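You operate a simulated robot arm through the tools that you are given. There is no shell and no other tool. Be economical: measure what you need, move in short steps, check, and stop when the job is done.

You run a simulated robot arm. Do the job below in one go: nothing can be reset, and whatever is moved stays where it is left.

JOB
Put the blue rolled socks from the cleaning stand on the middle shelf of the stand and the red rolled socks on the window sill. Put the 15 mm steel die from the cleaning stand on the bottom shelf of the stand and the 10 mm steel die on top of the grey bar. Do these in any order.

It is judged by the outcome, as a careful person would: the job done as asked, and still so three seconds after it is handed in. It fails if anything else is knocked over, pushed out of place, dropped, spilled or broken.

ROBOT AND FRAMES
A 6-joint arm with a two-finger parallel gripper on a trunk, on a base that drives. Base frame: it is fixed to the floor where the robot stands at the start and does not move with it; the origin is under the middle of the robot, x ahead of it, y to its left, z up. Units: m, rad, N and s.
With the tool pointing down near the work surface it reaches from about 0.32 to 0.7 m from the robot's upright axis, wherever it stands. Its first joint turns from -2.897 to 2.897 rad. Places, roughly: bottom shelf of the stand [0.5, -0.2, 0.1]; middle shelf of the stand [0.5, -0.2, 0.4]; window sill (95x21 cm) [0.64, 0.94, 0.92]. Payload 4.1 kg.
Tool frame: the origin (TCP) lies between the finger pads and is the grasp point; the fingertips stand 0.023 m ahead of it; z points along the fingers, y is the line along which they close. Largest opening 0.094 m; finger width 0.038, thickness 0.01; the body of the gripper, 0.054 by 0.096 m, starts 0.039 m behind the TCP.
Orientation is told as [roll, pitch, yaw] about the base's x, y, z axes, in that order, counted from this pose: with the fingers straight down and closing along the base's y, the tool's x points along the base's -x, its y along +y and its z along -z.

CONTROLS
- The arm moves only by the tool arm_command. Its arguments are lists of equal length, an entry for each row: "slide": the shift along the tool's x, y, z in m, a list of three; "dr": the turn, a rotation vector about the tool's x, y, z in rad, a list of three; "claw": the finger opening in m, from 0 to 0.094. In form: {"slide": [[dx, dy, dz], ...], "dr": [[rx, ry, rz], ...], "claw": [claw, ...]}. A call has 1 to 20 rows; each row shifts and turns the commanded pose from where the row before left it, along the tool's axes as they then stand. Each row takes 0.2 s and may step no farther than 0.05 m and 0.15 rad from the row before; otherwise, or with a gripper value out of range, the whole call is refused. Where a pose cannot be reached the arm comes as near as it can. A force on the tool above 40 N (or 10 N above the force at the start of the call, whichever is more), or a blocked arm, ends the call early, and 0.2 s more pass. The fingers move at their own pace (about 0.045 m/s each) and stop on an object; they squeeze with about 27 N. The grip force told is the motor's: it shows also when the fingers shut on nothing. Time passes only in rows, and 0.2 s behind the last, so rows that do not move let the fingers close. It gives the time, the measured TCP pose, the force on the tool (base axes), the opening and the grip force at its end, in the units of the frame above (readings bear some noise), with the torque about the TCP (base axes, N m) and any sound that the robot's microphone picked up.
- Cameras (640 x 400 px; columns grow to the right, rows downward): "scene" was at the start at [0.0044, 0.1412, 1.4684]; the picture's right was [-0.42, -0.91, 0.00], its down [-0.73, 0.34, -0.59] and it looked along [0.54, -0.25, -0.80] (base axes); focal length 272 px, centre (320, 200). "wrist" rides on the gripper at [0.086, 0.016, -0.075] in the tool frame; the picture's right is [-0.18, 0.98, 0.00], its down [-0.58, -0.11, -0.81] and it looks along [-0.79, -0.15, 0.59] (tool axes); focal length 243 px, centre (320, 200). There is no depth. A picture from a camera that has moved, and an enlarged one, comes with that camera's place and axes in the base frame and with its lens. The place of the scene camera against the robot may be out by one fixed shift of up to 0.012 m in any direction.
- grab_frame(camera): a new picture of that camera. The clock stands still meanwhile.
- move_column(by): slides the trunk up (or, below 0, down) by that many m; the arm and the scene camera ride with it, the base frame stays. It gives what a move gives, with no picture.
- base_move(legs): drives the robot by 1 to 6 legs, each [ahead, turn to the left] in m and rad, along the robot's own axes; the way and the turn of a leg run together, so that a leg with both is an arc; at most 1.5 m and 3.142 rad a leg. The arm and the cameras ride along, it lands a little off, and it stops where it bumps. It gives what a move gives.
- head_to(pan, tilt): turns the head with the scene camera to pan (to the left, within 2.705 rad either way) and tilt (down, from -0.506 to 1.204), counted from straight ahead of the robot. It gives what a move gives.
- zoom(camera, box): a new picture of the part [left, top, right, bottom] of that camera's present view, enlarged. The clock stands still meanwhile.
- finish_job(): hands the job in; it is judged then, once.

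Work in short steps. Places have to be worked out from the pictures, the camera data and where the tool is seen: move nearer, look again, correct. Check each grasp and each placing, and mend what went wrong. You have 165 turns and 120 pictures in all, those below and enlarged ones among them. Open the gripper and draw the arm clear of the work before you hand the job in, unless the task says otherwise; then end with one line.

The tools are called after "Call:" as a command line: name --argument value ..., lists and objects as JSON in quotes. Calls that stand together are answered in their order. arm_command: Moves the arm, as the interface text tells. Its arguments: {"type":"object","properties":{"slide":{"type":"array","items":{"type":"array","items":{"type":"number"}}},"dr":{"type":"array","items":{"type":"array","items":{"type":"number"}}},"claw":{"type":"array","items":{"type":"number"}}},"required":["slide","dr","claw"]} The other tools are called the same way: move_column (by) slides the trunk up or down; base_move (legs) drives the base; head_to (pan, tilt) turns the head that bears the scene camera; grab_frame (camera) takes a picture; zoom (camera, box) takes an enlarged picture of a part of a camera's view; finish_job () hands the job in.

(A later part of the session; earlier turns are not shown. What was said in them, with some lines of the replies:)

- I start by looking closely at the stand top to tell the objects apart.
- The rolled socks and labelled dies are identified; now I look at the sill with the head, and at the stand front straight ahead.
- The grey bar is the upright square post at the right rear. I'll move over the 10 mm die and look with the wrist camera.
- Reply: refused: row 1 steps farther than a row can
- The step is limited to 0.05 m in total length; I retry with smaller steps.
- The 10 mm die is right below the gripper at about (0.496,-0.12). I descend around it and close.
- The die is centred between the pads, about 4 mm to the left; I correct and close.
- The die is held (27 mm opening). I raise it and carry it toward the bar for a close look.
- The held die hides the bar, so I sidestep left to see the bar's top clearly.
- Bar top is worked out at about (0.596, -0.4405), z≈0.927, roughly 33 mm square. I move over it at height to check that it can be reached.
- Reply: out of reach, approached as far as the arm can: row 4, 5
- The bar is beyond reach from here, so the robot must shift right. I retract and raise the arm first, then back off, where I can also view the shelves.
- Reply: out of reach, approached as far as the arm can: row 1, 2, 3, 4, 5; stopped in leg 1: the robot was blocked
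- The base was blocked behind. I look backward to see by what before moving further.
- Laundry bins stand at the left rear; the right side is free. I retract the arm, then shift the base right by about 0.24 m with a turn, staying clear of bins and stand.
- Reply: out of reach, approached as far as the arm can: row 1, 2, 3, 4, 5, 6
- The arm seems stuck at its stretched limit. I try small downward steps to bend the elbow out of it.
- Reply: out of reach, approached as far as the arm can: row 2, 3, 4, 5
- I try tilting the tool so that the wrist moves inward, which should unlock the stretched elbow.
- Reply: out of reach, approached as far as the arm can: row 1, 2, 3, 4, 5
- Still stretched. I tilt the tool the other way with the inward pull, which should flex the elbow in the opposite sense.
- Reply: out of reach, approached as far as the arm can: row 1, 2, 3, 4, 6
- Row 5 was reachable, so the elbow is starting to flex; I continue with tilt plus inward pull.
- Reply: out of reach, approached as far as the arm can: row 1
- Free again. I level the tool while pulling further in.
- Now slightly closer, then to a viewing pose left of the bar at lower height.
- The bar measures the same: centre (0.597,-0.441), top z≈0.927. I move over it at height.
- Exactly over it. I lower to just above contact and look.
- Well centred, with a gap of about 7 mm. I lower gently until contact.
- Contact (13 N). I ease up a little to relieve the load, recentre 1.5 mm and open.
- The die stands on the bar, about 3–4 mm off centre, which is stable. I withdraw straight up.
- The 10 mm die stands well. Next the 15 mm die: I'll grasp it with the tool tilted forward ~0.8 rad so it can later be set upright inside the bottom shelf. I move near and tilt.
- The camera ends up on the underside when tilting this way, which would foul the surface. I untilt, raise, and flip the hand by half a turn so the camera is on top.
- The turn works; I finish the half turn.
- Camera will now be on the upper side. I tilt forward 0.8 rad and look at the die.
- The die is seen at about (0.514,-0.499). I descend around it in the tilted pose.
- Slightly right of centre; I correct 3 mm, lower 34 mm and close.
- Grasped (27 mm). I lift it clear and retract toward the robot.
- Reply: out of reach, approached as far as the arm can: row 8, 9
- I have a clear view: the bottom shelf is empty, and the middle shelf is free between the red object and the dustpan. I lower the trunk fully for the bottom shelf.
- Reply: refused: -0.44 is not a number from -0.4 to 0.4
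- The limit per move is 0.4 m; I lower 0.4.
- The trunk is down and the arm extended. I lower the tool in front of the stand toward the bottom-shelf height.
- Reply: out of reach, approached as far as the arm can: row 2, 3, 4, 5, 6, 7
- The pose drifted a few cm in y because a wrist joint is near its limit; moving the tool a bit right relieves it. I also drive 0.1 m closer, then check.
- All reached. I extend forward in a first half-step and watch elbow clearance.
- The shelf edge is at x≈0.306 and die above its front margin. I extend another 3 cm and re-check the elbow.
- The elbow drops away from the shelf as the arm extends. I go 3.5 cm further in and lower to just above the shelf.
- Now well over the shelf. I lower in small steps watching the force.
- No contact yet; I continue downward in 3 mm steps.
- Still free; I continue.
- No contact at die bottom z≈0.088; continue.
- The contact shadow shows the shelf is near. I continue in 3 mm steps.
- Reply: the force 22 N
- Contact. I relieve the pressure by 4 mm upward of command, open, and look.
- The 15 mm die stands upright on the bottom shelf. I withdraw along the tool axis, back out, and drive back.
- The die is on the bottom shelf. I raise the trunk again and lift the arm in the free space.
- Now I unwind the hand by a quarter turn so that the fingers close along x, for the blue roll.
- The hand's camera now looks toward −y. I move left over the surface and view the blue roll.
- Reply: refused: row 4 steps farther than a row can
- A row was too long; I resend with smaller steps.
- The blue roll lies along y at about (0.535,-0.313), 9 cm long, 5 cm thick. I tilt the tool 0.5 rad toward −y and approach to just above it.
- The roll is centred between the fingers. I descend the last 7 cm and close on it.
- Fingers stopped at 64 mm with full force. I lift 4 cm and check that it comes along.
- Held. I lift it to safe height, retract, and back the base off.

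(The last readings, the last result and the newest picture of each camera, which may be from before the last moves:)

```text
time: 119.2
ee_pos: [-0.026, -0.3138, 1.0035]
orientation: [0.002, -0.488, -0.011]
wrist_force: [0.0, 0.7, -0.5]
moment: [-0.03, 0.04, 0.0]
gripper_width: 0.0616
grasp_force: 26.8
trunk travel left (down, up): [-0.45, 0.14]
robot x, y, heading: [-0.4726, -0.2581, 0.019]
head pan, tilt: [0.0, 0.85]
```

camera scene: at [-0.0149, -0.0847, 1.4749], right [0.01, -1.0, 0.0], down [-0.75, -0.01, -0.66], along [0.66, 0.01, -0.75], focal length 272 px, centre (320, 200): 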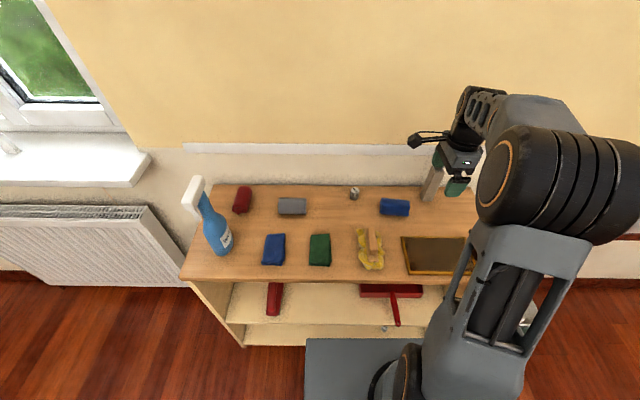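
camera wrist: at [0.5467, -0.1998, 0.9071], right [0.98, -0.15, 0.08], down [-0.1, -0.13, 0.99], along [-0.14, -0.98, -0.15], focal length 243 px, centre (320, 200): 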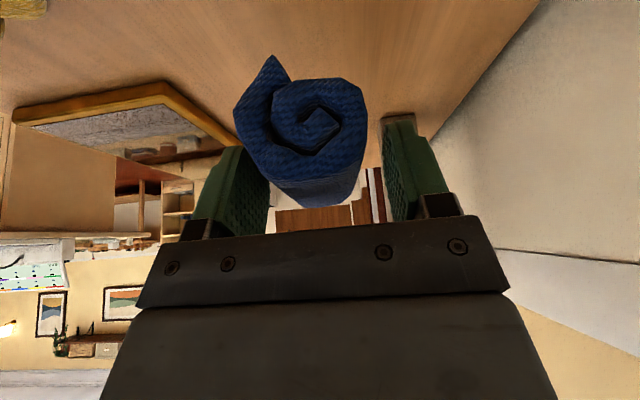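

The hand now points forward-down with the roll along x. I lower the trunk and move the arm to entry height in front of the middle shelf.

Call:
move_column --by -0.25

Call:
arm_command --slide '[[-0.0177, 0.035, 0.0094], [-0.0177, 0.035, 0.0094], [-0.0177, 0.035, 0.0094], [-0.0177, 0.035, 0.0094], [-0.0177, 0.035, 0.0094], [-0.0177, 0.035, 0.0094], [0.0211, 0, 0.0397], [0.0211, 0, 0.0397], [0.0211, 0, 0.0397], [0.0211, 0, 0.0397], [0.0211, 0, 0.0397], [0, 0, 0]]' --dr '[[0, 0, 0], [0, 0, 0], [0, 0, 0], [0, 0, 0], [0, 0, 0], [0, 0, 0], [0, 0, 0], [0, 0, 0], [0, 0, 0], [0, 0, 0], [0, 0, 0], [0, 0, 0]]' --claw '[0.03, 0.03, 0.03, 0.03, 0.03, 0.03, 0.03, 0.03, 0.03, 0.03, 0.03, 0.03]'

Call:
grab_frame --camera "scene"

Call:
grab_frame --camera "wrist"

```text
time: 121.8
ee_pos: [-0.0243, -0.3138, 0.754]
orientation: [0.0, -0.489, -0.01]
wrist_force: [-0.1, 0.4, -0.9]
moment: [0.04, -0.01, 0.0]
gripper_width: 0.0611
grasp_force: 27.4
trunk travel left (down, up): [-0.2, 0.39]
robot x, y, heading: [-0.4689, -0.2626, 0.019]
head pan, tilt: [0.0, 0.85]
```

```text
time: 124.3
ee_pos: [0.097, -0.1088, 0.5312]
orientation: [0.001, -0.487, -0.01]
wrist_force: [0.1, 0.0, 0.1]
moment: [-0.01, 0.01, 0.02]
gripper_width: 0.0604
grasp_force: 27.1
trunk travel left (down, up): [-0.2, 0.39]
robot x, y, heading: [-0.4738, -0.2653, 0.017]
head pan, tilt: [0.0, 0.85]
```

```text
62 pictures are left
camera scene: at [-0.4564, -0.0904, 1.2249], right [0.02, -1.0, 0.0], down [-0.75, -0.01, -0.66], along [0.66, 0.01, -0.75], focal length 272 px, centre (320, 200)
```

scene: 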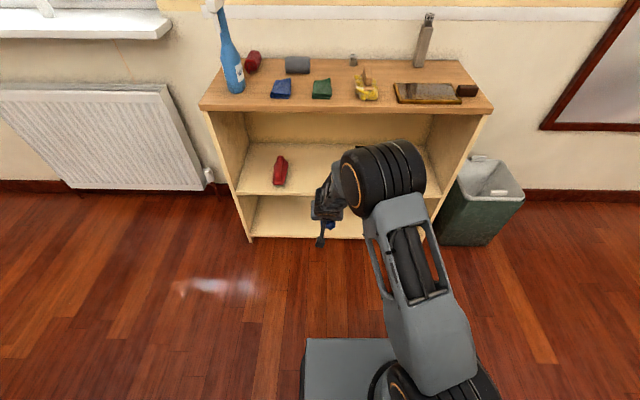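

```text
61 pictures are left
camera wrist: at [-0.016, -0.0925, 0.5558], right [0.17, 0.98, 0.09], down [0.13, -0.11, 0.98], along [0.98, -0.16, -0.15], focal length 243 px, centre (320, 200)
```

wrist: 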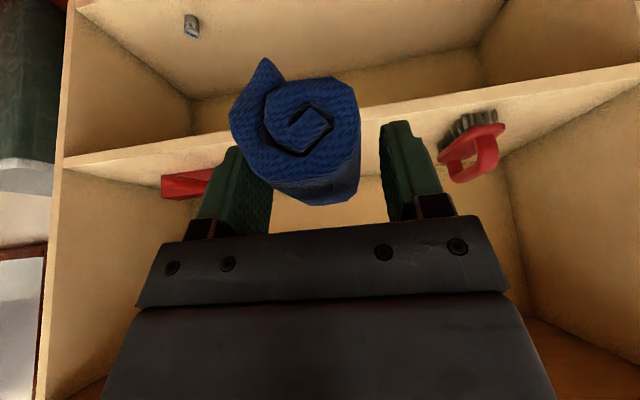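

The entry lane between brush and dustpan is clear. I drive 0.13 m forward, then look at clearances before reaching in.

Call:
base_move --legs '[[0.13, -0.01]]'

Call:
arm_command --slide '[[-0.0353, 0, 0.0188], [0.0211, 0, 0.0397], [0, 0, 0]]' --dr '[[0, 0, 0], [0, 0, 0], [0, 0, 0]]' --claw '[0.03, 0.03, 0.03]'

Call:
grab_frame --camera "scene"

Call:
grab_frame --camera "wrist"

```text
time: 125.7
ee_pos: [0.232, -0.1151, 0.5314]
orientation: [0.002, -0.489, -0.023]
wrist_force: [0.2, -0.7, -0.9]
moment: [0.0, 0.02, 0.04]
gripper_width: 0.0603
grasp_force: 27.0
trunk travel left (down, up): [-0.2, 0.39]
robot x, y, heading: [-0.3363, -0.2619, 0.0]
head pan, tilt: [0.0, 0.85]
```

```text
time: 126.5
ee_pos: [0.2713, -0.1139, 0.4866]
orientation: [-0.002, -0.488, -0.023]
wrist_force: [0.1, -0.3, 0.0]
moment: [-0.01, 0.02, 0.01]
gripper_width: 0.0603
grasp_force: 27.1
trunk travel left (down, up): [-0.2, 0.39]
robot x, y, heading: [-0.3382, -0.2594, 0.004]
head pan, tilt: [0.0, 0.85]
```

```text
60 pictures are left
camera scene: at [-0.3214, -0.089, 1.2249], right [0.01, -1.0, 0.0], down [-0.75, 0.0, -0.66], along [0.66, 0.0, -0.75], focal length 272 px, centre (320, 200)
```

scene: 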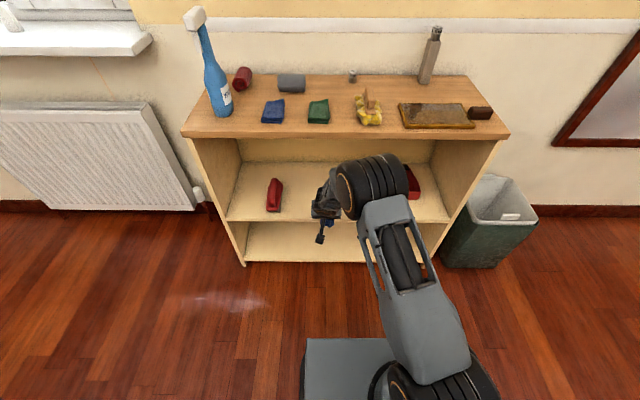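

```text
59 pictures are left
camera wrist: at [0.1597, -0.0954, 0.5121], right [0.18, 0.98, 0.09], down [0.13, -0.11, 0.98], along [0.97, -0.17, -0.15], focal length 243 px, centre (320, 200)
```

wrist: 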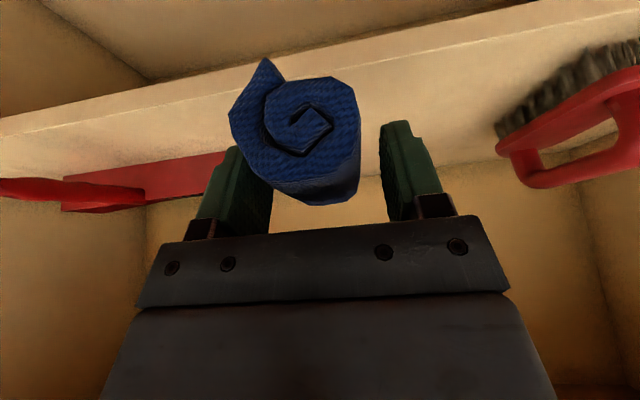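

Clearances look good: sock bottom about 4 cm over the shelf. I reach in 9 cm.

Call:
arm_command --slide '[[-0.0265, 0, 0.0141], [-0.0265, 0, 0.0141], [-0.0265, 0, 0.0141], [0, 0, 0]]' --dr '[[0, 0, 0], [0, 0, 0], [0, 0, 0], [0, 0, 0]]' --claw '[0.03, 0.03, 0.03, 0.03]'

Call:
zoom --camera "scene" --box '[220, 110, 480, 272]'

Call:
grab_frame --camera "wrist"

```text
time: 127.5
ee_pos: [0.3617, -0.1181, 0.485]
orientation: [0.0, -0.488, -0.023]
wrist_force: [-0.3, 0.5, -0.5]
moment: [0.01, 0.03, -0.01]
gripper_width: 0.0604
grasp_force: 27.0
trunk travel left (down, up): [-0.2, 0.39]
robot x, y, heading: [-0.3353, -0.2582, 0.005]
head pan, tilt: [0.0, 0.85]
```

```text
2.46 times, centred on (350, 191) of scene
camera zoom: at [-0.3214, -0.089, 1.2249], right [0.01, -1.0, 0.0], down [-0.75, 0.0, -0.66], along [0.66, 0.0, -0.75], focal length 668 px, centre (246, 222)
```

zoom: 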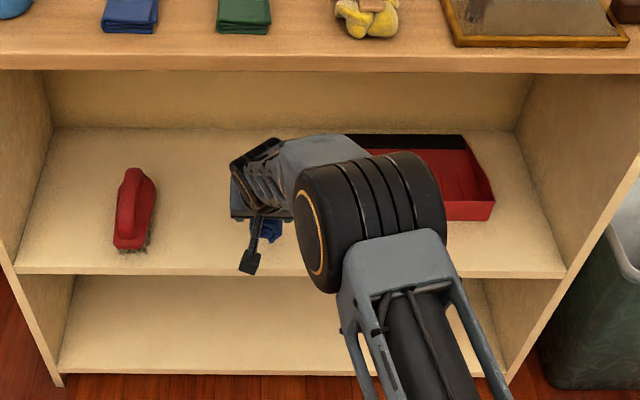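

```text
57 pictures are left
camera wrist: at [0.2497, -0.1, 0.5108], right [0.18, 0.98, 0.09], down [0.13, -0.11, 0.98], along [0.97, -0.17, -0.15], focal length 243 px, centre (320, 200)
```

wrist: 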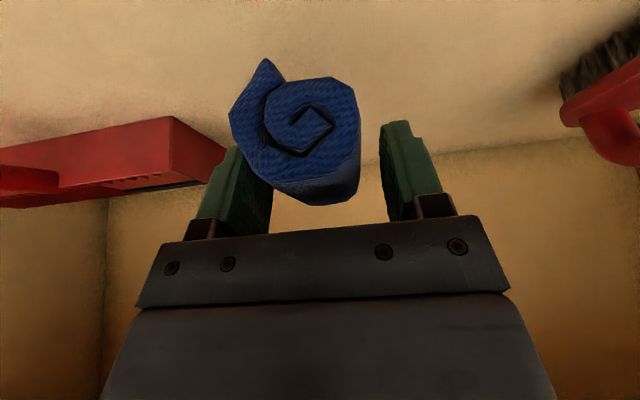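

I shift slightly left away from the dustpan, 1.5 cm deeper, and lower to just above the shelf.

Call:
arm_command --slide '[[-0.0132, 0.018, 0.007], [0.0094, 0, 0.0177], [0.0047, 0, 0.0088], [0, 0, 0]]' --dr '[[0, 0, 0], [0, 0, 0], [0, 0, 0], [0, 0, 0]]' --claw '[0.03, 0.03, 0.03, 0.03]'

Call:
grab_frame --camera "wrist"

```text
time: 128.4
ee_pos: [0.3759, -0.0997, 0.4553]
orientation: [-0.001, -0.487, -0.023]
wrist_force: [0.0, -1.3, -1.3]
moment: [0.03, -0.02, 0.03]
gripper_width: 0.0604
grasp_force: 27.2
trunk travel left (down, up): [-0.2, 0.39]
robot x, y, heading: [-0.3369, -0.2618, 0.011]
head pan, tilt: [0.0, 0.85]
```

```text
56 pictures are left
camera wrist: at [0.2644, -0.0817, 0.4801], right [0.18, 0.98, 0.09], down [0.13, -0.11, 0.98], along [0.97, -0.17, -0.15], focal length 243 px, centre (320, 200)
```

wrist: 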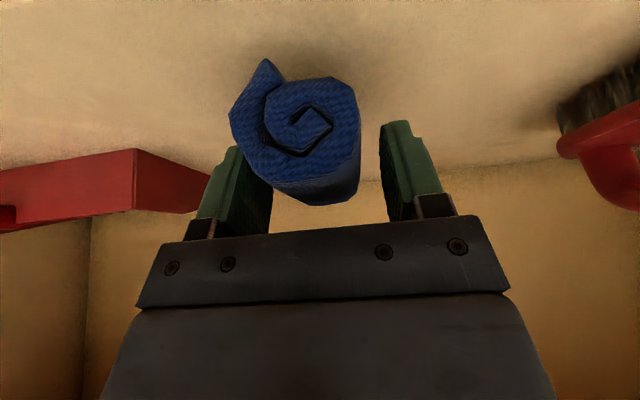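

Close to the shelf. I lower in small steps watching the force.

Call:
arm_command --slide '[[0.0028, 0, 0.0053], [0.0019, 0, 0.0035], [0, 0, 0]]' --dr '[[0, 0, 0], [0, 0, 0], [0, 0, 0]]' --claw '[0.03, 0.03, 0.03]'

Call:
arm_command --slide '[[0.0024, 0, 0.0044], [0, 0, 0]]' --dr '[[0, 0, 0], [0, 0, 0]]' --claw '[0.03, 0.03]'

```text
time: 129.2
ee_pos: [0.377, -0.0997, 0.4437]
orientation: [0.001, -0.488, -0.023]
wrist_force: [0.3, 0.4, -1.1]
moment: [0.02, -0.02, 0.0]
gripper_width: 0.0604
grasp_force: 26.9
trunk travel left (down, up): [-0.2, 0.39]
robot x, y, heading: [-0.3351, -0.2631, 0.005]
head pan, tilt: [0.0, 0.85]
```

```text
time: 129.8
ee_pos: [0.3779, -0.0997, 0.4422]
orientation: [0.001, -0.492, -0.022]
wrist_force: [-1.3, -1.1, 8.9]
moment: [-0.09, -0.37, -0.03]
gripper_width: 0.0602
grasp_force: 27.0
trunk travel left (down, up): [-0.2, 0.39]
robot x, y, heading: [-0.333, -0.2618, 0.001]
head pan, tilt: [0.0, 0.85]
```

Contact at z≈0.442. I open the fingers and look.

Call:
arm_command --slide '[[-0.0005, 0, -0.001], [0, 0, 0], [0, 0, 0], [0, 0, 0], [0, 0, 0]]' --dr '[[0, 0, 0], [0, 0, 0], [0, 0, 0], [0, 0, 0], [0, 0, 0]]' --claw '[0.06, 0.07, 0.08, 0.09, 0.09]'

Call:
grab_frame --camera "wrist"

```text
time: 131.1
ee_pos: [0.3776, -0.1005, 0.4417]
orientation: [-0.001, -0.488, -0.023]
wrist_force: [-0.6, 0.7, -0.9]
moment: [0.0, 0.01, -0.01]
gripper_width: 0.0901
grasp_force: 0.1
trunk travel left (down, up): [-0.2, 0.39]
robot x, y, heading: [-0.335, -0.2607, 0.002]
head pan, tilt: [0.0, 0.85]
```

```text
55 pictures are left
camera wrist: at [0.2647, -0.0821, 0.4666], right [0.18, 0.98, 0.09], down [0.13, -0.11, 0.98], along [0.97, -0.17, -0.15], focal length 243 px, centre (320, 200)
```

wrist: 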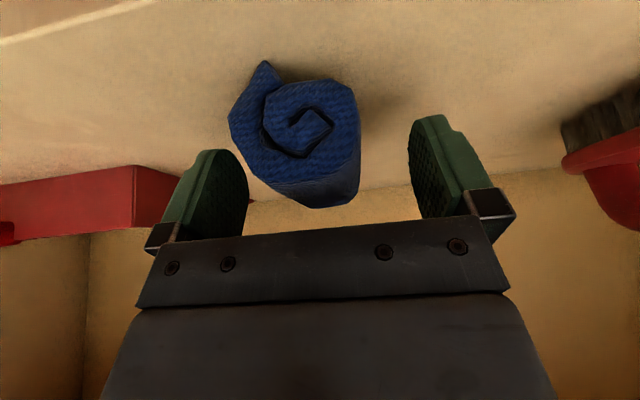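

The blue roll sits on the middle shelf. I lift out along the tool axis, then pull straight back and drive off.

Call:
arm_command --slide '[[0, 0, -0.04], [0, 0, -0.04], [0.0353, 0, -0.0188], [0.0353, 0, -0.0188], [0.0353, 0, -0.0188], [0, 0, 0]]' --dr '[[0, 0, 0], [0, 0, 0], [0, 0, 0], [0, 0, 0], [0, 0, 0], [0, 0, 0]]' --claw '[0.09, 0.09, 0.09, 0.09, 0.09, 0.09]'

Call:
base_move --legs '[[-0.14, 0]]'

Call:
grab_frame --camera "scene"

```text
time: 132.4
ee_pos: [0.216, -0.096, 0.5139]
orientation: [-0.001, -0.486, -0.023]
wrist_force: [-0.2, 0.4, -0.6]
moment: [0.02, -0.01, -0.02]
gripper_width: 0.0901
grasp_force: 0.0
trunk travel left (down, up): [-0.2, 0.39]
robot x, y, heading: [-0.3386, -0.2644, 0.005]
head pan, tilt: [0.0, 0.85]
```

```text
time: 133.8
ee_pos: [0.0769, -0.0953, 0.5139]
orientation: [0.0, -0.486, -0.021]
wrist_force: [0.2, -0.3, 1.3]
moment: [0.01, 0.0, 0.04]
gripper_width: 0.0901
grasp_force: 0.1
trunk travel left (down, up): [-0.2, 0.39]
robot x, y, heading: [-0.4741, -0.2621, 0.014]
head pan, tilt: [0.0, 0.85]
```

```text
54 pictures are left
camera scene: at [-0.4613, -0.09, 1.2249], right [0.01, -1.0, 0.0], down [-0.75, -0.01, -0.66], along [0.66, 0.01, -0.75], focal length 272 px, centre (320, 200)
```

scene: 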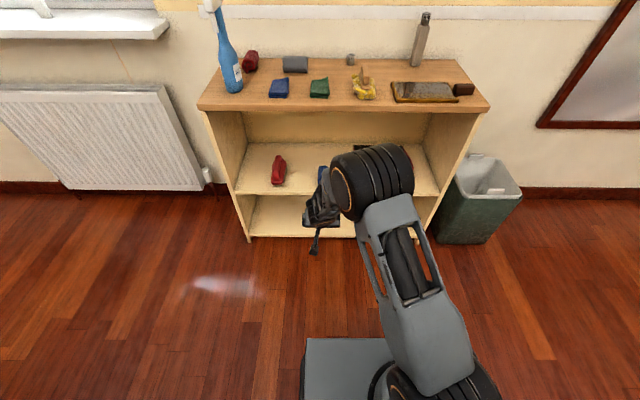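

Blue socks are placed. I raise the trunk and the arm, and level the tool, for the red socks.

Call:
move_column --by 0.25

Call:
arm_command --slide '[[-0.0211, 0, -0.0397], [-0.0211, 0, -0.0397], [-0.0211, 0, -0.0397], [-0.0211, 0, -0.0397], [-0.0211, 0, -0.0397], [-0.0211, 0, -0.0397], [-0.0211, 0, -0.0397], [0.0265, -0.03, -0.014], [0.0265, -0.03, -0.014], [0.0265, -0.03, -0.014], [0, 0, 0], [0, 0, 0], [0, 0, 0], [0, 0, 0], [0, 0, 0]]' --dr '[[0, 0, 0], [0, 0, 0], [0, 0, 0], [0, 0, 0], [0, 0, 0], [0, 0, 0], [0, 0, 0], [0, 0, 0], [0, 0, 0], [0, 0, 0], [0, 0.12, 0], [0, 0.12, 0], [0, 0.12, 0], [0, 0.126, 0], [0, 0, 0]]' --claw '[0.09, 0.09, 0.09, 0.09, 0.09, 0.09, 0.09, 0.09, 0.09, 0.09, 0.09, 0.09, 0.09, 0.09, 0.09]'

Call:
base_move --legs '[[0, 0.79], [0.22, 0], [0, -0.8]]'

Call:
grab_frame --camera "scene"

```text
time: 136.3
ee_pos: [0.0765, -0.0949, 0.7639]
orientation: [0.001, -0.488, -0.019]
wrist_force: [0.4, -0.5, -1.1]
moment: [0.0, 0.02, 0.02]
gripper_width: 0.0901
grasp_force: 0.0
trunk travel left (down, up): [-0.45, 0.14]
robot x, y, heading: [-0.4731, -0.2628, 0.012]
head pan, tilt: [0.0, 0.85]
```

```text
time: 139.6
ee_pos: [-0.0147, -0.1856, 1.0785]
orientation: [-0.001, 0.001, -0.019]
wrist_force: [0.5, 0.2, 0.1]
moment: [0.0, 0.03, 0.03]
gripper_width: 0.0901
grasp_force: 0.1
trunk travel left (down, up): [-0.45, 0.14]
robot x, y, heading: [-0.4763, -0.2623, 0.009]
head pan, tilt: [0.0, 0.85]
```

```text
time: 145.4
ee_pos: [0.1347, -0.0255, 1.0794]
orientation: [0.0, -0.003, -0.017]
wrist_force: [0.3, 0.7, -0.3]
moment: [0.03, 0.0, 0.02]
gripper_width: 0.09
grasp_force: 0.1
trunk travel left (down, up): [-0.45, 0.14]
robot x, y, heading: [-0.3236, -0.1062, 0.011]
head pan, tilt: [0.0, 0.85]
```

```text
53 pictures are left
camera scene: at [-0.3111, 0.0689, 1.4749], right [0.01, -1.0, 0.0], down [-0.75, -0.01, -0.66], along [0.66, 0.01, -0.75], focal length 272 px, centre (320, 200)
```

scene: 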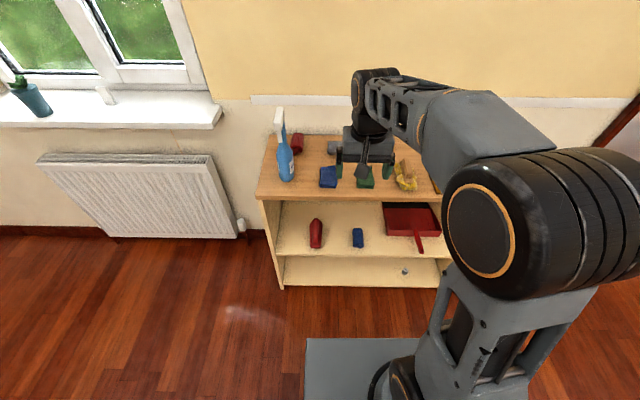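

Both shelf placements look right from here. I drive forward to reach the red roll and look with the wrist camera.

Call:
base_move --legs '[[0.29, -0.01]]'

Call:
arm_command --slide '[[0, 0.04, 0], [0, 0.04, 0.0], [0, 0, 0]]' --dr '[[0, 0, 0], [0, 0, 0], [0, 0, 0]]' --claw '[0.094, 0.094, 0.094]'

Call:
grab_frame --camera "wrist"

Call:
grab_frame --camera "scene"

```text
time: 147.4
ee_pos: [0.4278, -0.026, 1.0787]
orientation: [0.001, -0.002, -0.026]
wrist_force: [-0.3, 0.4, 0.1]
moment: [0.03, -0.03, 0.03]
gripper_width: 0.0901
grasp_force: 0.0
trunk travel left (down, up): [-0.45, 0.14]
robot x, y, heading: [-0.0379, -0.1006, 0.005]
head pan, tilt: [0.0, 0.85]
```

```text
time: 148.2
ee_pos: [0.426, 0.0539, 1.0779]
orientation: [0.0, -0.001, -0.024]
wrist_force: [0.1, 0.2, 0.1]
moment: [-0.04, -0.02, -0.03]
gripper_width: 0.0939
grasp_force: 0.0
trunk travel left (down, up): [-0.45, 0.14]
robot x, y, heading: [-0.034, -0.1052, 0.007]
head pan, tilt: [0.0, 0.85]
```

```text
52 pictures are left
camera wrist: at [0.3393, 0.0721, 1.1521], right [0.21, 0.98, 0.0], down [0.58, -0.12, 0.81], along [0.79, -0.17, -0.59], focal length 243 px, centre (320, 200)
```

wrist: 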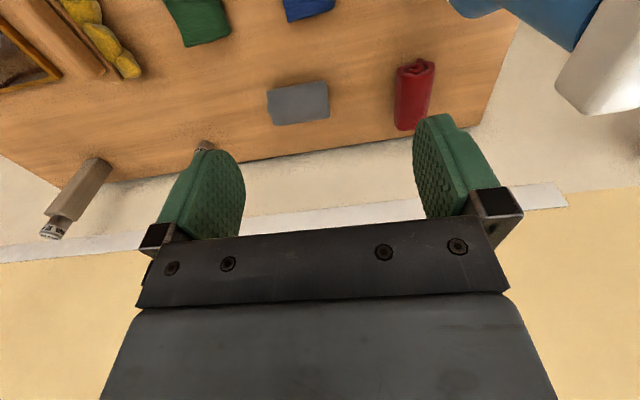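

```text
51 pictures are left
camera scene: at [-0.0191, 0.0715, 1.4749], right [0.0, -1.0, 0.0], down [-0.75, 0.0, -0.66], along [0.66, 0.0, -0.75], focal length 272 px, centre (320, 200)
```

scene: 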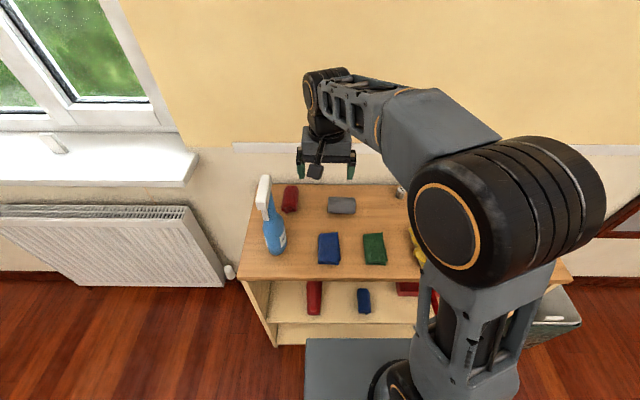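

The red roll lies about along x, centred near (0.55,0.158). The spray bottle stands close, so I check its place and size more carefully.

Call:
zoom --camera "scene" --box '[230, 160, 370, 260]'

Call:
zoom --camera "wrist" --box '[360, 0, 640, 175]'

```text
4.00 times, centred on (300, 210) of scene
camera zoom: at [-0.0191, 0.0715, 1.4749], right [0.0, -1.0, 0.0], down [-0.75, 0.0, -0.66], along [0.66, 0.0, -0.75], focal length 1086 px, centre (400, 160)
```

zoom: 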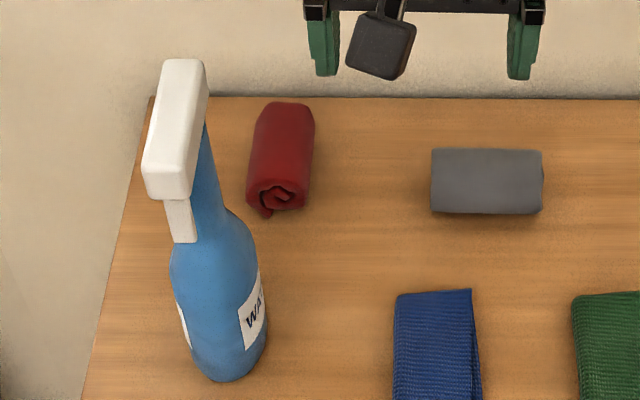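

```text
2.29 times, centred on (500, 88) of wrist
camera zoom: at [0.3393, 0.0721, 1.1521], right [0.21, 0.98, 0.0], down [0.58, -0.12, 0.81], along [0.79, -0.17, -0.59], focal length 555 px, centre (-91, 457)
```

zoom: 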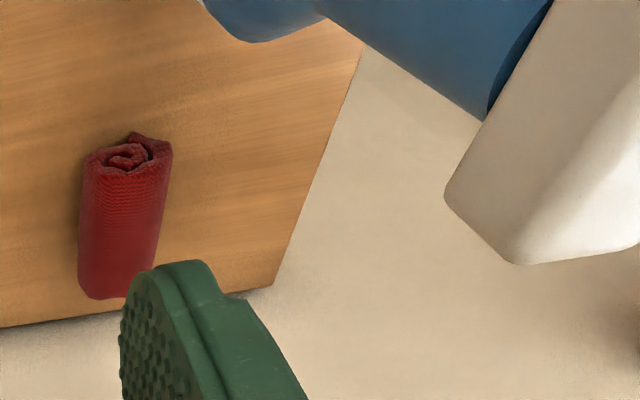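

The bottle's axis is about (0.397,0.19), radius 3 cm; enough clearance from the right-rear side. I approach first low and right, then over the roll.

Call:
arm_command --slide '[[-0.025, 0, 0.04], [-0.025, 0, 0.04], [-0.03, 0, 0.03], [-0.03, 0.01, 0.015], [-0.024, 0.03, 0], [0, 0.035, 0], [0, 0.03, 0], [0, 0, 0]]' --dr '[[0, 0, 0.0], [0, 0, 0], [0, 0, 0], [0, 0, 0.05], [0, 0, 0.04], [0, 0, 0], [0, 0, 0], [0, 0, 0]]' --claw '[0.094, 0.094, 0.094, 0.094, 0.094, 0.094, 0.094, 0.094]'

Call:
grab_frame --camera "wrist"

Call:
zoom --camera "scene" --box '[220, 130, 380, 260]'

```text
time: 150.0
ee_pos: [0.5731, 0.1537, 0.9538]
orientation: [0.0, -0.002, -0.113]
wrist_force: [-0.2, -0.4, -0.7]
moment: [-0.06, -0.02, 0.0]
gripper_width: 0.094
grasp_force: 0.0
trunk travel left (down, up): [-0.45, 0.14]
robot x, y, heading: [-0.0393, -0.1015, 0.008]
head pan, tilt: [0.0, 0.85]
```

```text
48 pictures are left
camera wrist: at [0.488, 0.1784, 1.0275], right [0.29, 0.96, 0.0], down [0.56, -0.17, 0.81], along [0.77, -0.24, -0.59], focal length 243 px, centre (320, 200)
```

wrist: 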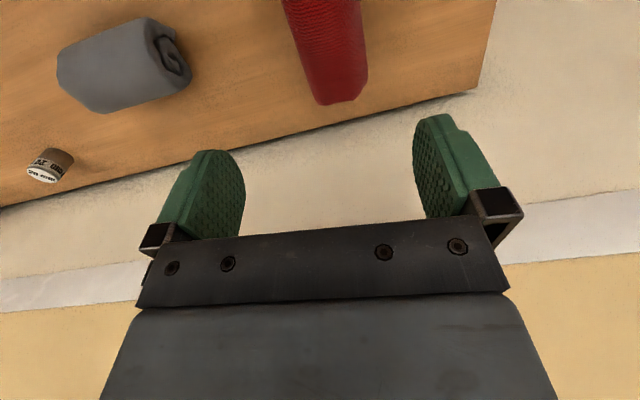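

```text
3.08 times, centred on (300, 195) of scene
camera zoom: at [-0.019, 0.0716, 1.4749], right [0.0, -1.0, 0.0], down [-0.75, 0.0, -0.66], along [0.66, 0.0, -0.75], focal length 836 px, centre (382, 215)
```

zoom: 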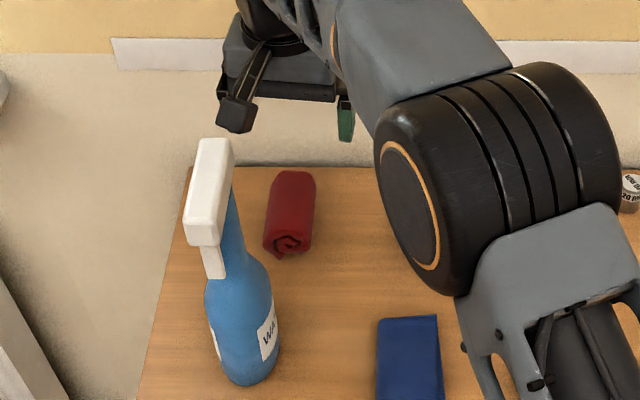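

I correct by about 1 cm and descend onto the red roll.

Call:
arm_command --slide '[[0.012, 0.0087, 0.02], [0, 0, 0.032], [0, 0, 0.03], [0, 0, 0.03], [0, 0, 0]]' --dr '[[0, 0, 0], [0, 0, 0], [0, 0, 0], [0, 0, 0], [0, 0, 0]]' --claw '[0.094, 0.094, 0.094, 0.094, 0.094]'

Call:
grab_frame --camera "wrist"

Call:
zoom --camera "scene" --box '[220, 130, 380, 260]'

```text
time: 151.2
ee_pos: [0.5601, 0.1617, 0.84]
orientation: [0.001, 0.001, -0.112]
wrist_force: [-0.4, 0.1, 0.3]
moment: [0.0, -0.02, 0.01]
gripper_width: 0.0939
grasp_force: 0.1
trunk travel left (down, up): [-0.45, 0.14]
robot x, y, heading: [-0.0347, -0.1009, 0.006]
head pan, tilt: [0.0, 0.85]
```

```text
46 pictures are left
camera wrist: at [0.4753, 0.1873, 0.9132], right [0.29, 0.96, 0.0], down [0.56, -0.17, 0.81], along [0.77, -0.24, -0.59], focal length 243 px, centre (320, 200)
```

wrist: 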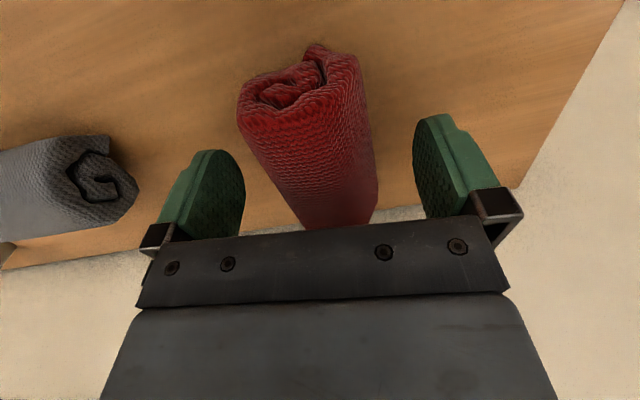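

```text
3.08 times, centred on (300, 195) of scene
camera zoom: at [-0.0189, 0.0715, 1.4749], right [0.0, -1.0, 0.0], down [-0.75, 0.0, -0.66], along [0.66, 0.0, -0.75], focal length 836 px, centre (382, 215)
```

zoom: 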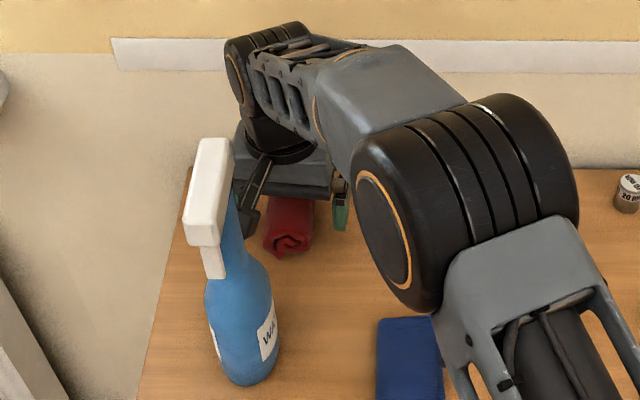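

The roll is between the fingers and the bottle untouched. I close and lift.

Call:
arm_command --slide '[[0, 0, 0], [0, 0, 0], [0, 0, 0], [0, 0, 0], [0, 0, 0], [0, 0, -0.03], [0, 0, -0.03], [0, 0, 0]]' --dr '[[0, 0, 0], [0, 0, 0], [0, 0, 0], [0, 0, 0], [0, 0, 0], [0, 0, 0], [0, 0, 0], [0, 0, 0]]' --claw '[0.03, 0.03, 0.03, 0.03, 0.03, 0.03, 0.03, 0.03]'

Call:
grab_frame --camera "wrist"

```text
time: 153.0
ee_pos: [0.5608, 0.1628, 0.9007]
orientation: [0.0, -0.002, -0.114]
wrist_force: [0.5, -0.3, -0.4]
moment: [-0.01, 0.0, -0.02]
gripper_width: 0.0631
grasp_force: 26.6
trunk travel left (down, up): [-0.45, 0.14]
robot x, y, heading: [-0.0329, -0.1013, 0.0]
head pan, tilt: [0.0, 0.85]
```

```text
44 pictures are left
camera wrist: at [0.4752, 0.1872, 0.9741], right [0.29, 0.96, 0.0], down [0.56, -0.17, 0.81], along [0.77, -0.24, -0.59], focal length 243 px, centre (320, 200)
```

wrist: 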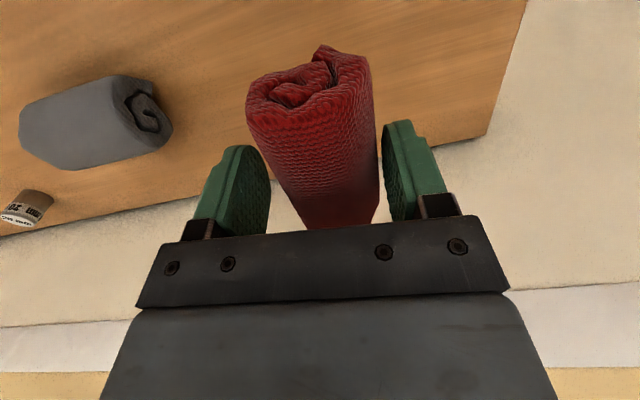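

Held. I retrace the path: right first, then back and up, clear of the bottle.

Call:
arm_command --slide '[[0, 0, -0.04], [-0.004, -0.0348, 0], [-0.004, -0.0348, 0], [-0.004, -0.0348, 0], [-0.003, -0.02, -0.02], [0.0298, -0.0034, -0.035], [0.0298, -0.0034, -0.035], [0.0298, -0.0034, -0.03], [0.0298, -0.0034, -0.02], [0.0298, -0.0034, 0], [0, 0, 0]]' --dr '[[0, 0, 0], [0, 0, 0], [0, 0, 0], [0, 0, 0], [0, 0, 0], [0, 0, 0], [0, 0, 0], [0, 0, 0], [0, 0, 0], [0, 0, 0], [0, 0, 0]]' --claw '[0.03, 0.03, 0.03, 0.03, 0.03, 0.03, 0.03, 0.03, 0.03, 0.03, 0.03]'

Call:
grab_frame --camera "scene"

```text
time: 155.4
ee_pos: [0.4122, 0.0379, 1.0818]
orientation: [-0.001, -0.002, -0.112]
wrist_force: [-0.4, -1.2, 0.4]
moment: [-0.03, -0.01, -0.02]
gripper_width: 0.0616
grasp_force: 27.0
trunk travel left (down, up): [-0.45, 0.14]
robot x, y, heading: [-0.0371, -0.0988, 0.007]
head pan, tilt: [0.0, 0.85]
```

```text
43 pictures are left
camera scene: at [-0.0193, 0.0714, 1.4749], right [0.0, -1.0, 0.0], down [-0.75, 0.0, -0.66], along [0.66, 0.0, -0.75], focal length 272 px, centre (320, 200)
```

scene: 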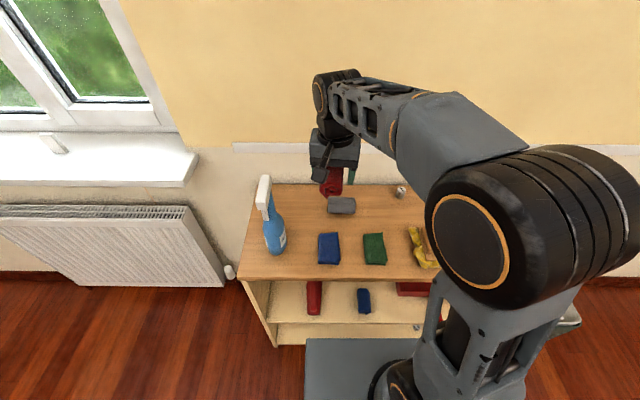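

All clear. I drive to the sill: back 0.2, turn left 1.3 rad, ahead in two parts.

Call:
base_move --legs '[[-0.19, 0], [0, 1.3], [0.6, 0]]'

Call:
head_to --pan -1.0 --tilt 0.7

Call:
grab_frame --camera "scene"

```text
time: 163.3
ee_pos: [-0.0983, 0.9526, 1.0808]
orientation: [0.002, 0.0, 1.202]
wrist_force: [-1.4, 0.5, -0.6]
moment: [0.0, -0.04, 0.03]
gripper_width: 0.0607
grasp_force: 27.0
trunk travel left (down, up): [-0.45, 0.14]
robot x, y, heading: [-0.0773, 0.4819, 1.319]
head pan, tilt: [0.0, 0.85]
```

```text
time: 164.5
ee_pos: [-0.0992, 0.9514, 1.0819]
orientation: [0.0, 0.0, 1.203]
wrist_force: [-0.1, 0.5, -0.8]
moment: [0.03, 0.0, -0.02]
gripper_width: 0.0606
grasp_force: 26.8
trunk travel left (down, up): [-0.45, 0.14]
robot x, y, heading: [-0.0765, 0.4852, 1.319]
head pan, tilt: [-1.0, 0.7]
```

```text
42 pictures are left
camera scene: at [-0.1752, 0.5007, 1.4872], right [0.32, -0.95, 0.0], down [-0.61, -0.2, -0.76], along [0.73, 0.24, -0.64], focal length 272 px, centre (320, 200)
```

scene: 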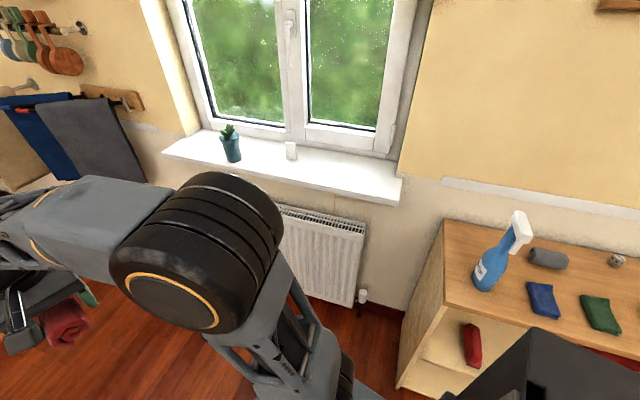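

The sill's right part is empty. I turn right to heading ~0.6 and advance a little so the target is within comfortable reach.

Call:
base_move --legs '[[0, -0.72], [0.12, 0]]'

Call:
head_to --pan -0.5 --tilt 0.75

Call:
grab_frame --camera "scene"

```text
time: 167.7
ee_pos: [0.316, 0.9166, 1.0816]
orientation: [-0.002, -0.002, 0.476]
wrist_force: [-0.1, -0.2, -1.0]
moment: [0.0, -0.02, -0.02]
gripper_width: 0.0604
grasp_force: 27.0
trunk travel left (down, up): [-0.45, 0.14]
robot x, y, heading: [0.0231, 0.5471, 0.597]
head pan, tilt: [-1.0, 0.7]
```

```text
time: 168.6
ee_pos: [0.3165, 0.916, 1.0806]
orientation: [0.001, -0.002, 0.477]
wrist_force: [0.1, 0.1, -1.7]
moment: [-0.01, -0.01, 0.01]
gripper_width: 0.0603
grasp_force: 27.3
trunk travel left (down, up): [-0.45, 0.14]
robot x, y, heading: [0.0227, 0.5552, 0.596]
head pan, tilt: [-0.499, 0.75]
```

```text
41 pictures are left
camera scene: at [-0.0399, 0.6705, 1.4829], right [0.09, -1.0, 0.0], down [-0.68, -0.06, -0.73], along [0.73, 0.07, -0.68], focal length 272 px, centre (320, 200)
```

scene: 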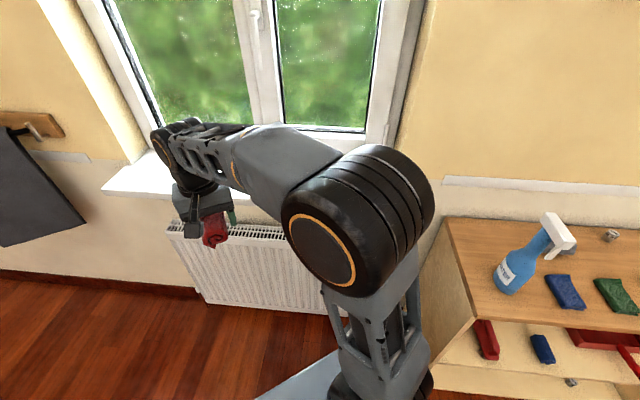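

Target on the sill (0.61,0.70) is within reach. I swing the tool over it at height.

Call:
arm_command --slide '[[-0.0203, -0.0409, 0], [-0.0203, -0.0409, 0], [-0.0203, -0.0409, 0], [-0.0203, -0.0409, 0], [-0.0203, -0.0409, 0], [-0.0203, -0.0409, 0], [-0.0203, -0.0409, 0], [-0.0203, -0.0409, 0], [0, 0, 0.03], [0, 0, 0]]' --dr '[[0, 0, 0], [0, 0, 0], [0, 0, 0], [0, 0, 0], [0, 0, 0], [0, 0, 0], [0, 0, 0], [0, 0, 0], [0, 0, 0], [0, 0, 0]]' --claw '[0.03, 0.03, 0.03, 0.03, 0.03, 0.03, 0.03, 0.03, 0.03, 0.03]'

Call:
grab_frame --camera "wrist"

Call:
grab_frame --camera "scene"

```text
time: 170.8
ee_pos: [0.6098, 0.6982, 1.0505]
orientation: [0.001, -0.003, 0.475]
wrist_force: [0.3, 0.4, -0.9]
moment: [0.01, 0.0, -0.03]
gripper_width: 0.0604
grasp_force: 27.2
trunk travel left (down, up): [-0.45, 0.14]
robot x, y, heading: [0.025, 0.5512, 0.591]
head pan, tilt: [-0.499, 0.75]
```

```text
40 pictures are left
camera wrist: at [0.5252, 0.6716, 1.1257], right [-0.29, 0.96, 0.0], down [0.57, 0.17, 0.81], along [0.77, 0.23, -0.59], focal length 243 px, centre (320, 200)
```

wrist: 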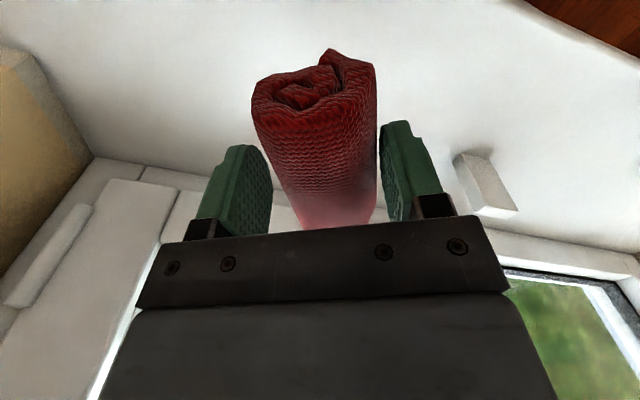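

```text
39 pictures are left
camera scene: at [-0.04, 0.6706, 1.4829], right [0.1, -1.0, 0.0], down [-0.68, -0.06, -0.73], along [0.73, 0.07, -0.68], focal length 272 px, centre (320, 200)
```

scene: 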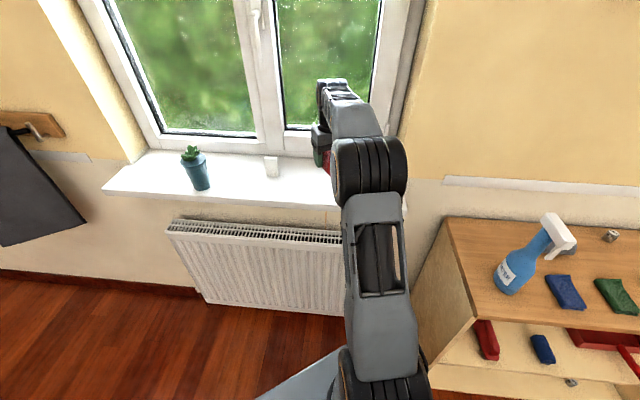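

Space below is clear. I lower to just above the sill, then gently to contact.

Call:
arm_command --slide '[[0, 0, 0.035], [0, 0, 0.035], [0, 0, 0.006], [0, 0, 0]]' --dr '[[0, 0, 0], [0, 0, 0], [0, 0, 0], [0, 0, 0]]' --claw '[0.03, 0.03, 0.03, 0.03]'

Call:
arm_command --slide '[[0, 0, 0.004], [0, 0, 0.004], [0, 0, 0]]' --dr '[[0, 0, 0], [0, 0, 0], [0, 0, 0]]' --claw '[0.03, 0.03, 0.03]'

```text
time: 171.8
ee_pos: [0.6098, 0.6996, 0.975]
orientation: [-0.002, -0.003, 0.475]
wrist_force: [0.0, -0.1, 0.1]
moment: [-0.04, 0.04, 0.03]
gripper_width: 0.0606
grasp_force: 27.2
trunk travel left (down, up): [-0.45, 0.14]
robot x, y, heading: [0.0204, 0.5517, 0.596]
head pan, tilt: [-0.499, 0.75]
```

```text
time: 172.6
ee_pos: [0.6094, 0.699, 0.9702]
orientation: [-0.001, -0.004, 0.476]
wrist_force: [-0.2, 0.2, 7.5]
moment: [0.01, 0.11, 0.06]
gripper_width: 0.0606
grasp_force: 27.0
trunk travel left (down, up): [-0.45, 0.14]
robot x, y, heading: [0.021, 0.5536, 0.597]
head pan, tilt: [-0.499, 0.75]
```

Contact at z≈0.970. I open the fingers and look.

Call:
arm_command --slide '[[0, 0, -0.001], [0, 0, 0], [0, 0, 0], [0, 0, 0], [0, 0, 0]]' --dr '[[0, 0, 0], [0, 0, 0], [0, 0, 0], [0, 0, 0], [0, 0, 0]]' --claw '[0.06, 0.07, 0.08, 0.094, 0.094]'

Call:
grab_frame --camera "wrist"

```text
time: 173.8
ee_pos: [0.6111, 0.6981, 0.9694]
orientation: [0.0, -0.002, 0.476]
wrist_force: [0.0, 0.9, 0.0]
moment: [0.02, -0.03, 0.02]
gripper_width: 0.094
grasp_force: 0.1
trunk travel left (down, up): [-0.45, 0.14]
robot x, y, heading: [0.0265, 0.551, 0.595]
head pan, tilt: [-0.499, 0.75]
```

```text
38 pictures are left
camera wrist: at [0.525, 0.6721, 1.0433], right [-0.29, 0.96, 0.0], down [0.57, 0.17, 0.81], along [0.77, 0.23, -0.59], focal length 243 px, centre (320, 200)
```

wrist: 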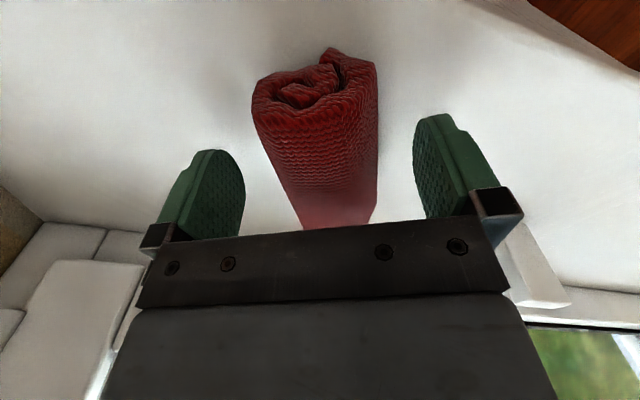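

The red roll rests on the sill. I withdraw straight up, then back, and check everything.

Call:
arm_command --slide '[[0, 0, -0.035], [0, 0, -0.035], [0, 0, -0.03], [0.04, 0, 0], [0.04, 0, 0], [0.04, 0.0, 0], [0.02, 0.03, 0], [0, 0.045, 0], [0, 0.045, 0], [0, 0.045, 0], [0, 0, 0]]' --dr '[[0, 0, 0], [0, 0, 0], [0, 0, 0], [0, 0, 0], [0, 0, 0], [0, 0, 0], [0, 0, 0], [0, 0, 0], [0, 0, 0], [0, 0, 0], [0, 0, 0]]' --claw '[0.094, 0.094, 0.094, 0.094, 0.094, 0.094, 0.094, 0.094, 0.094, 0.094, 0.094]'

Call:
grab_frame --camera "scene"

Call:
head_to --pan -1.1 --tilt 0.7

Call:
grab_frame --camera "scene"

```text
time: 176.2
ee_pos: [0.4126, 0.7841, 1.0656]
orientation: [0.0, -0.004, 0.476]
wrist_force: [0.2, 0.6, -0.4]
moment: [-0.01, 0.02, 0.01]
gripper_width: 0.0942
grasp_force: 0.1
trunk travel left (down, up): [-0.45, 0.14]
robot x, y, heading: [0.0216, 0.5521, 0.593]
head pan, tilt: [-0.499, 0.75]
```

```text
37 pictures are left
camera scene: at [-0.0401, 0.6707, 1.4829], right [0.09, -1.0, 0.0], down [-0.68, -0.06, -0.73], along [0.73, 0.07, -0.68], focal length 272 px, centre (320, 200)
```

scene: 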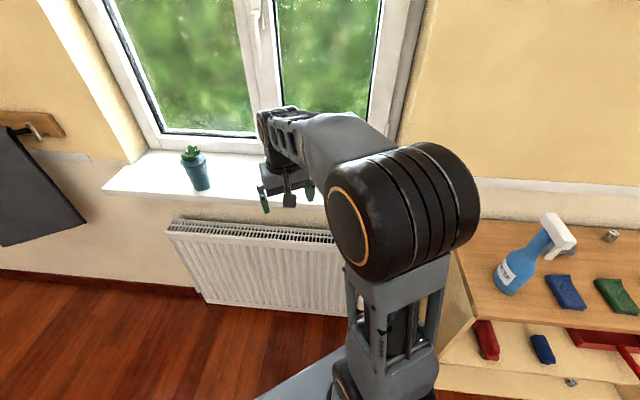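

```text
time: 177.2
ee_pos: [0.4135, 0.7821, 1.0658]
orientation: [0.001, -0.003, 0.476]
wrist_force: [0.1, -0.6, 0.2]
moment: [-0.01, 0.0, -0.02]
gripper_width: 0.0938
grasp_force: 0.1
trunk travel left (down, up): [-0.45, 0.14]
robot x, y, heading: [0.024, 0.5529, 0.594]
head pan, tilt: [-1.1, 0.7]
```

```text
36 pictures are left
camera scene: at [-0.0481, 0.6215, 1.4872], right [-0.48, -0.88, 0.0], down [-0.56, 0.31, -0.76], along [0.67, -0.37, -0.64], focal length 272 px, centre (320, 200)
```

scene: 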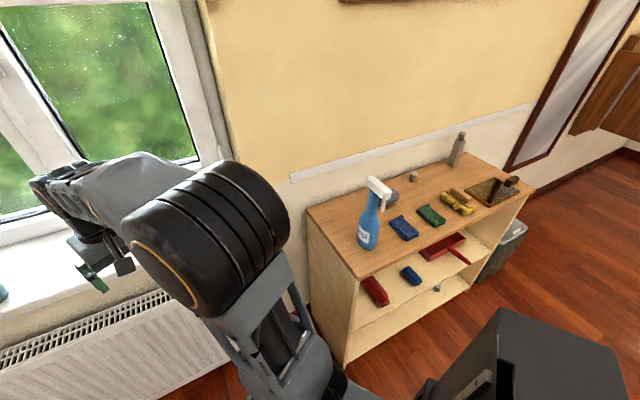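

The stand looks right. I zoom on it and check the sill with the wrist camera.

Call:
zoom --camera "scene" --box '[300, 110, 540, 320]'

Call:
grab_frame --camera "wrist"

```text
1.90 times, centred on (420, 215) of scene
camera zoom: at [-0.0481, 0.6215, 1.4872], right [-0.48, -0.88, 0.0], down [-0.56, 0.31, -0.76], along [0.67, -0.37, -0.64], focal length 517 px, centre (130, 171)
```

zoom: 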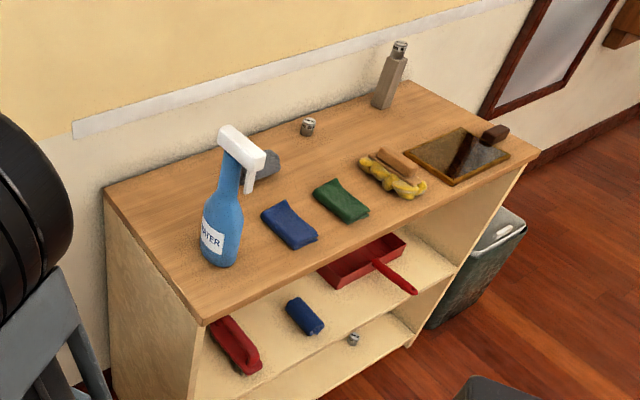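

```text
34 pictures are left
camera wrist: at [0.3273, 0.7565, 1.1407], right [-0.29, 0.96, 0.0], down [0.57, 0.17, 0.81], along [0.77, 0.23, -0.59], focal length 243 px, centre (320, 200)
```

wrist: 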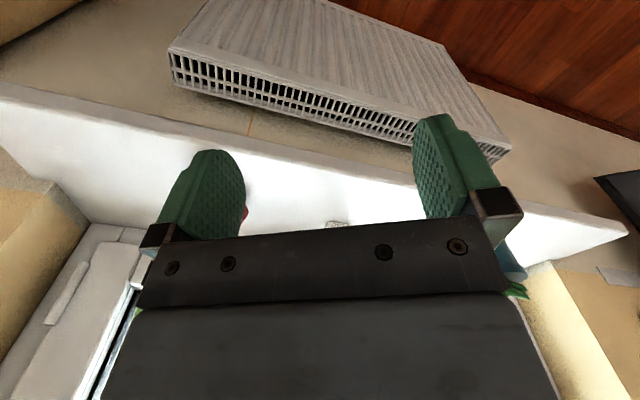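

All stand items are in order. The red roll is hidden behind a finger, so I move the hand aside and look from the head camera.

Call:
arm_command --slide '[[0.02, 0.04, 0], [0.02, 0.04, 0], [0.02, 0.04, 0], [0.02, 0.04, 0], [0, 0, 0]]' --dr '[[0, 0, 0], [0, 0, 0], [0, 0, 0], [0, 0, 0], [0, 0, 0]]' --claw '[0.094, 0.094, 0.094, 0.094, 0.094]'

Call:
head_to --pan -0.5 --tilt 0.7

Call:
grab_frame --camera "scene"

Call:
grab_frame --camera "wrist"

```text
time: 178.4
ee_pos: [0.2683, 0.8908, 1.0653]
orientation: [-0.001, 0.0, 0.476]
wrist_force: [-1.0, 0.5, 0.7]
moment: [-0.04, 0.0, 0.01]
gripper_width: 0.094
grasp_force: 0.1
trunk travel left (down, up): [-0.45, 0.14]
robot x, y, heading: [0.0207, 0.5526, 0.592]
head pan, tilt: [-1.1, 0.7]
```

```text
time: 179.4
ee_pos: [0.2693, 0.8897, 1.0658]
orientation: [0.001, -0.002, 0.476]
wrist_force: [0.5, -0.7, 0.1]
moment: [-0.03, 0.04, 0.01]
gripper_width: 0.0939
grasp_force: 0.2
trunk travel left (down, up): [-0.45, 0.14]
robot x, y, heading: [0.0206, 0.5491, 0.596]
head pan, tilt: [-0.499, 0.7]
```

```text
33 pictures are left
camera scene: at [-0.0379, 0.6706, 1.4872], right [0.09, -1.0, 0.0], down [-0.64, -0.06, -0.77], along [0.76, 0.07, -0.64], focal length 272 px, centre (320, 200)
```

scene: 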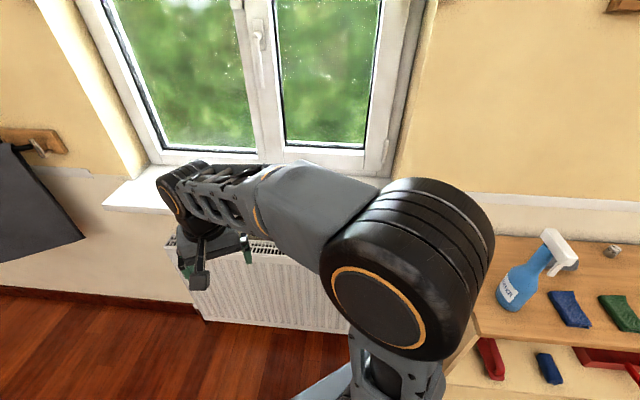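

```text
32 pictures are left
camera wrist: at [0.1833, 0.8628, 1.1394], right [-0.29, 0.96, 0.0], down [0.57, 0.17, 0.81], along [0.77, 0.23, -0.59], focal length 243 px, centre (320, 200)
```

wrist: 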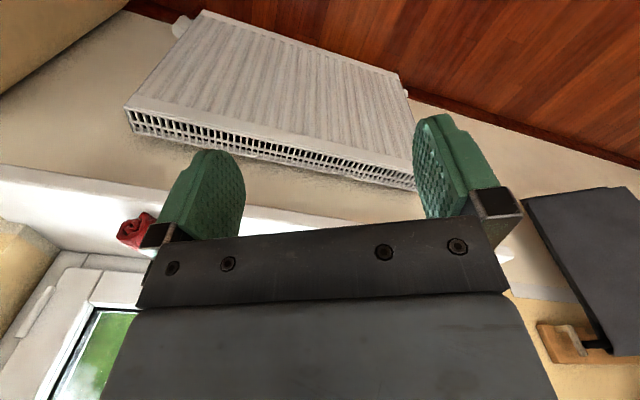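

The red roll is seen resting on the sill, the blue roll on the middle shelf, the 15 mm die on the bottom shelf and the 10 mm die on the bar. The gripper is open and clear, so I hand in.

Call:
finish_job

```text
The job is handed in.
```

The job is done and handed in: the blue socks are on the middle shelf, the red socks on the window sill, the 15 mm die on the bottom shelf and the 10 mm die on top of the grey bar. While backing up early on, the base bumped something at its left rear, most likely the laundry bins. The look back showed them upright, but I couldn't tell whether they shifted.
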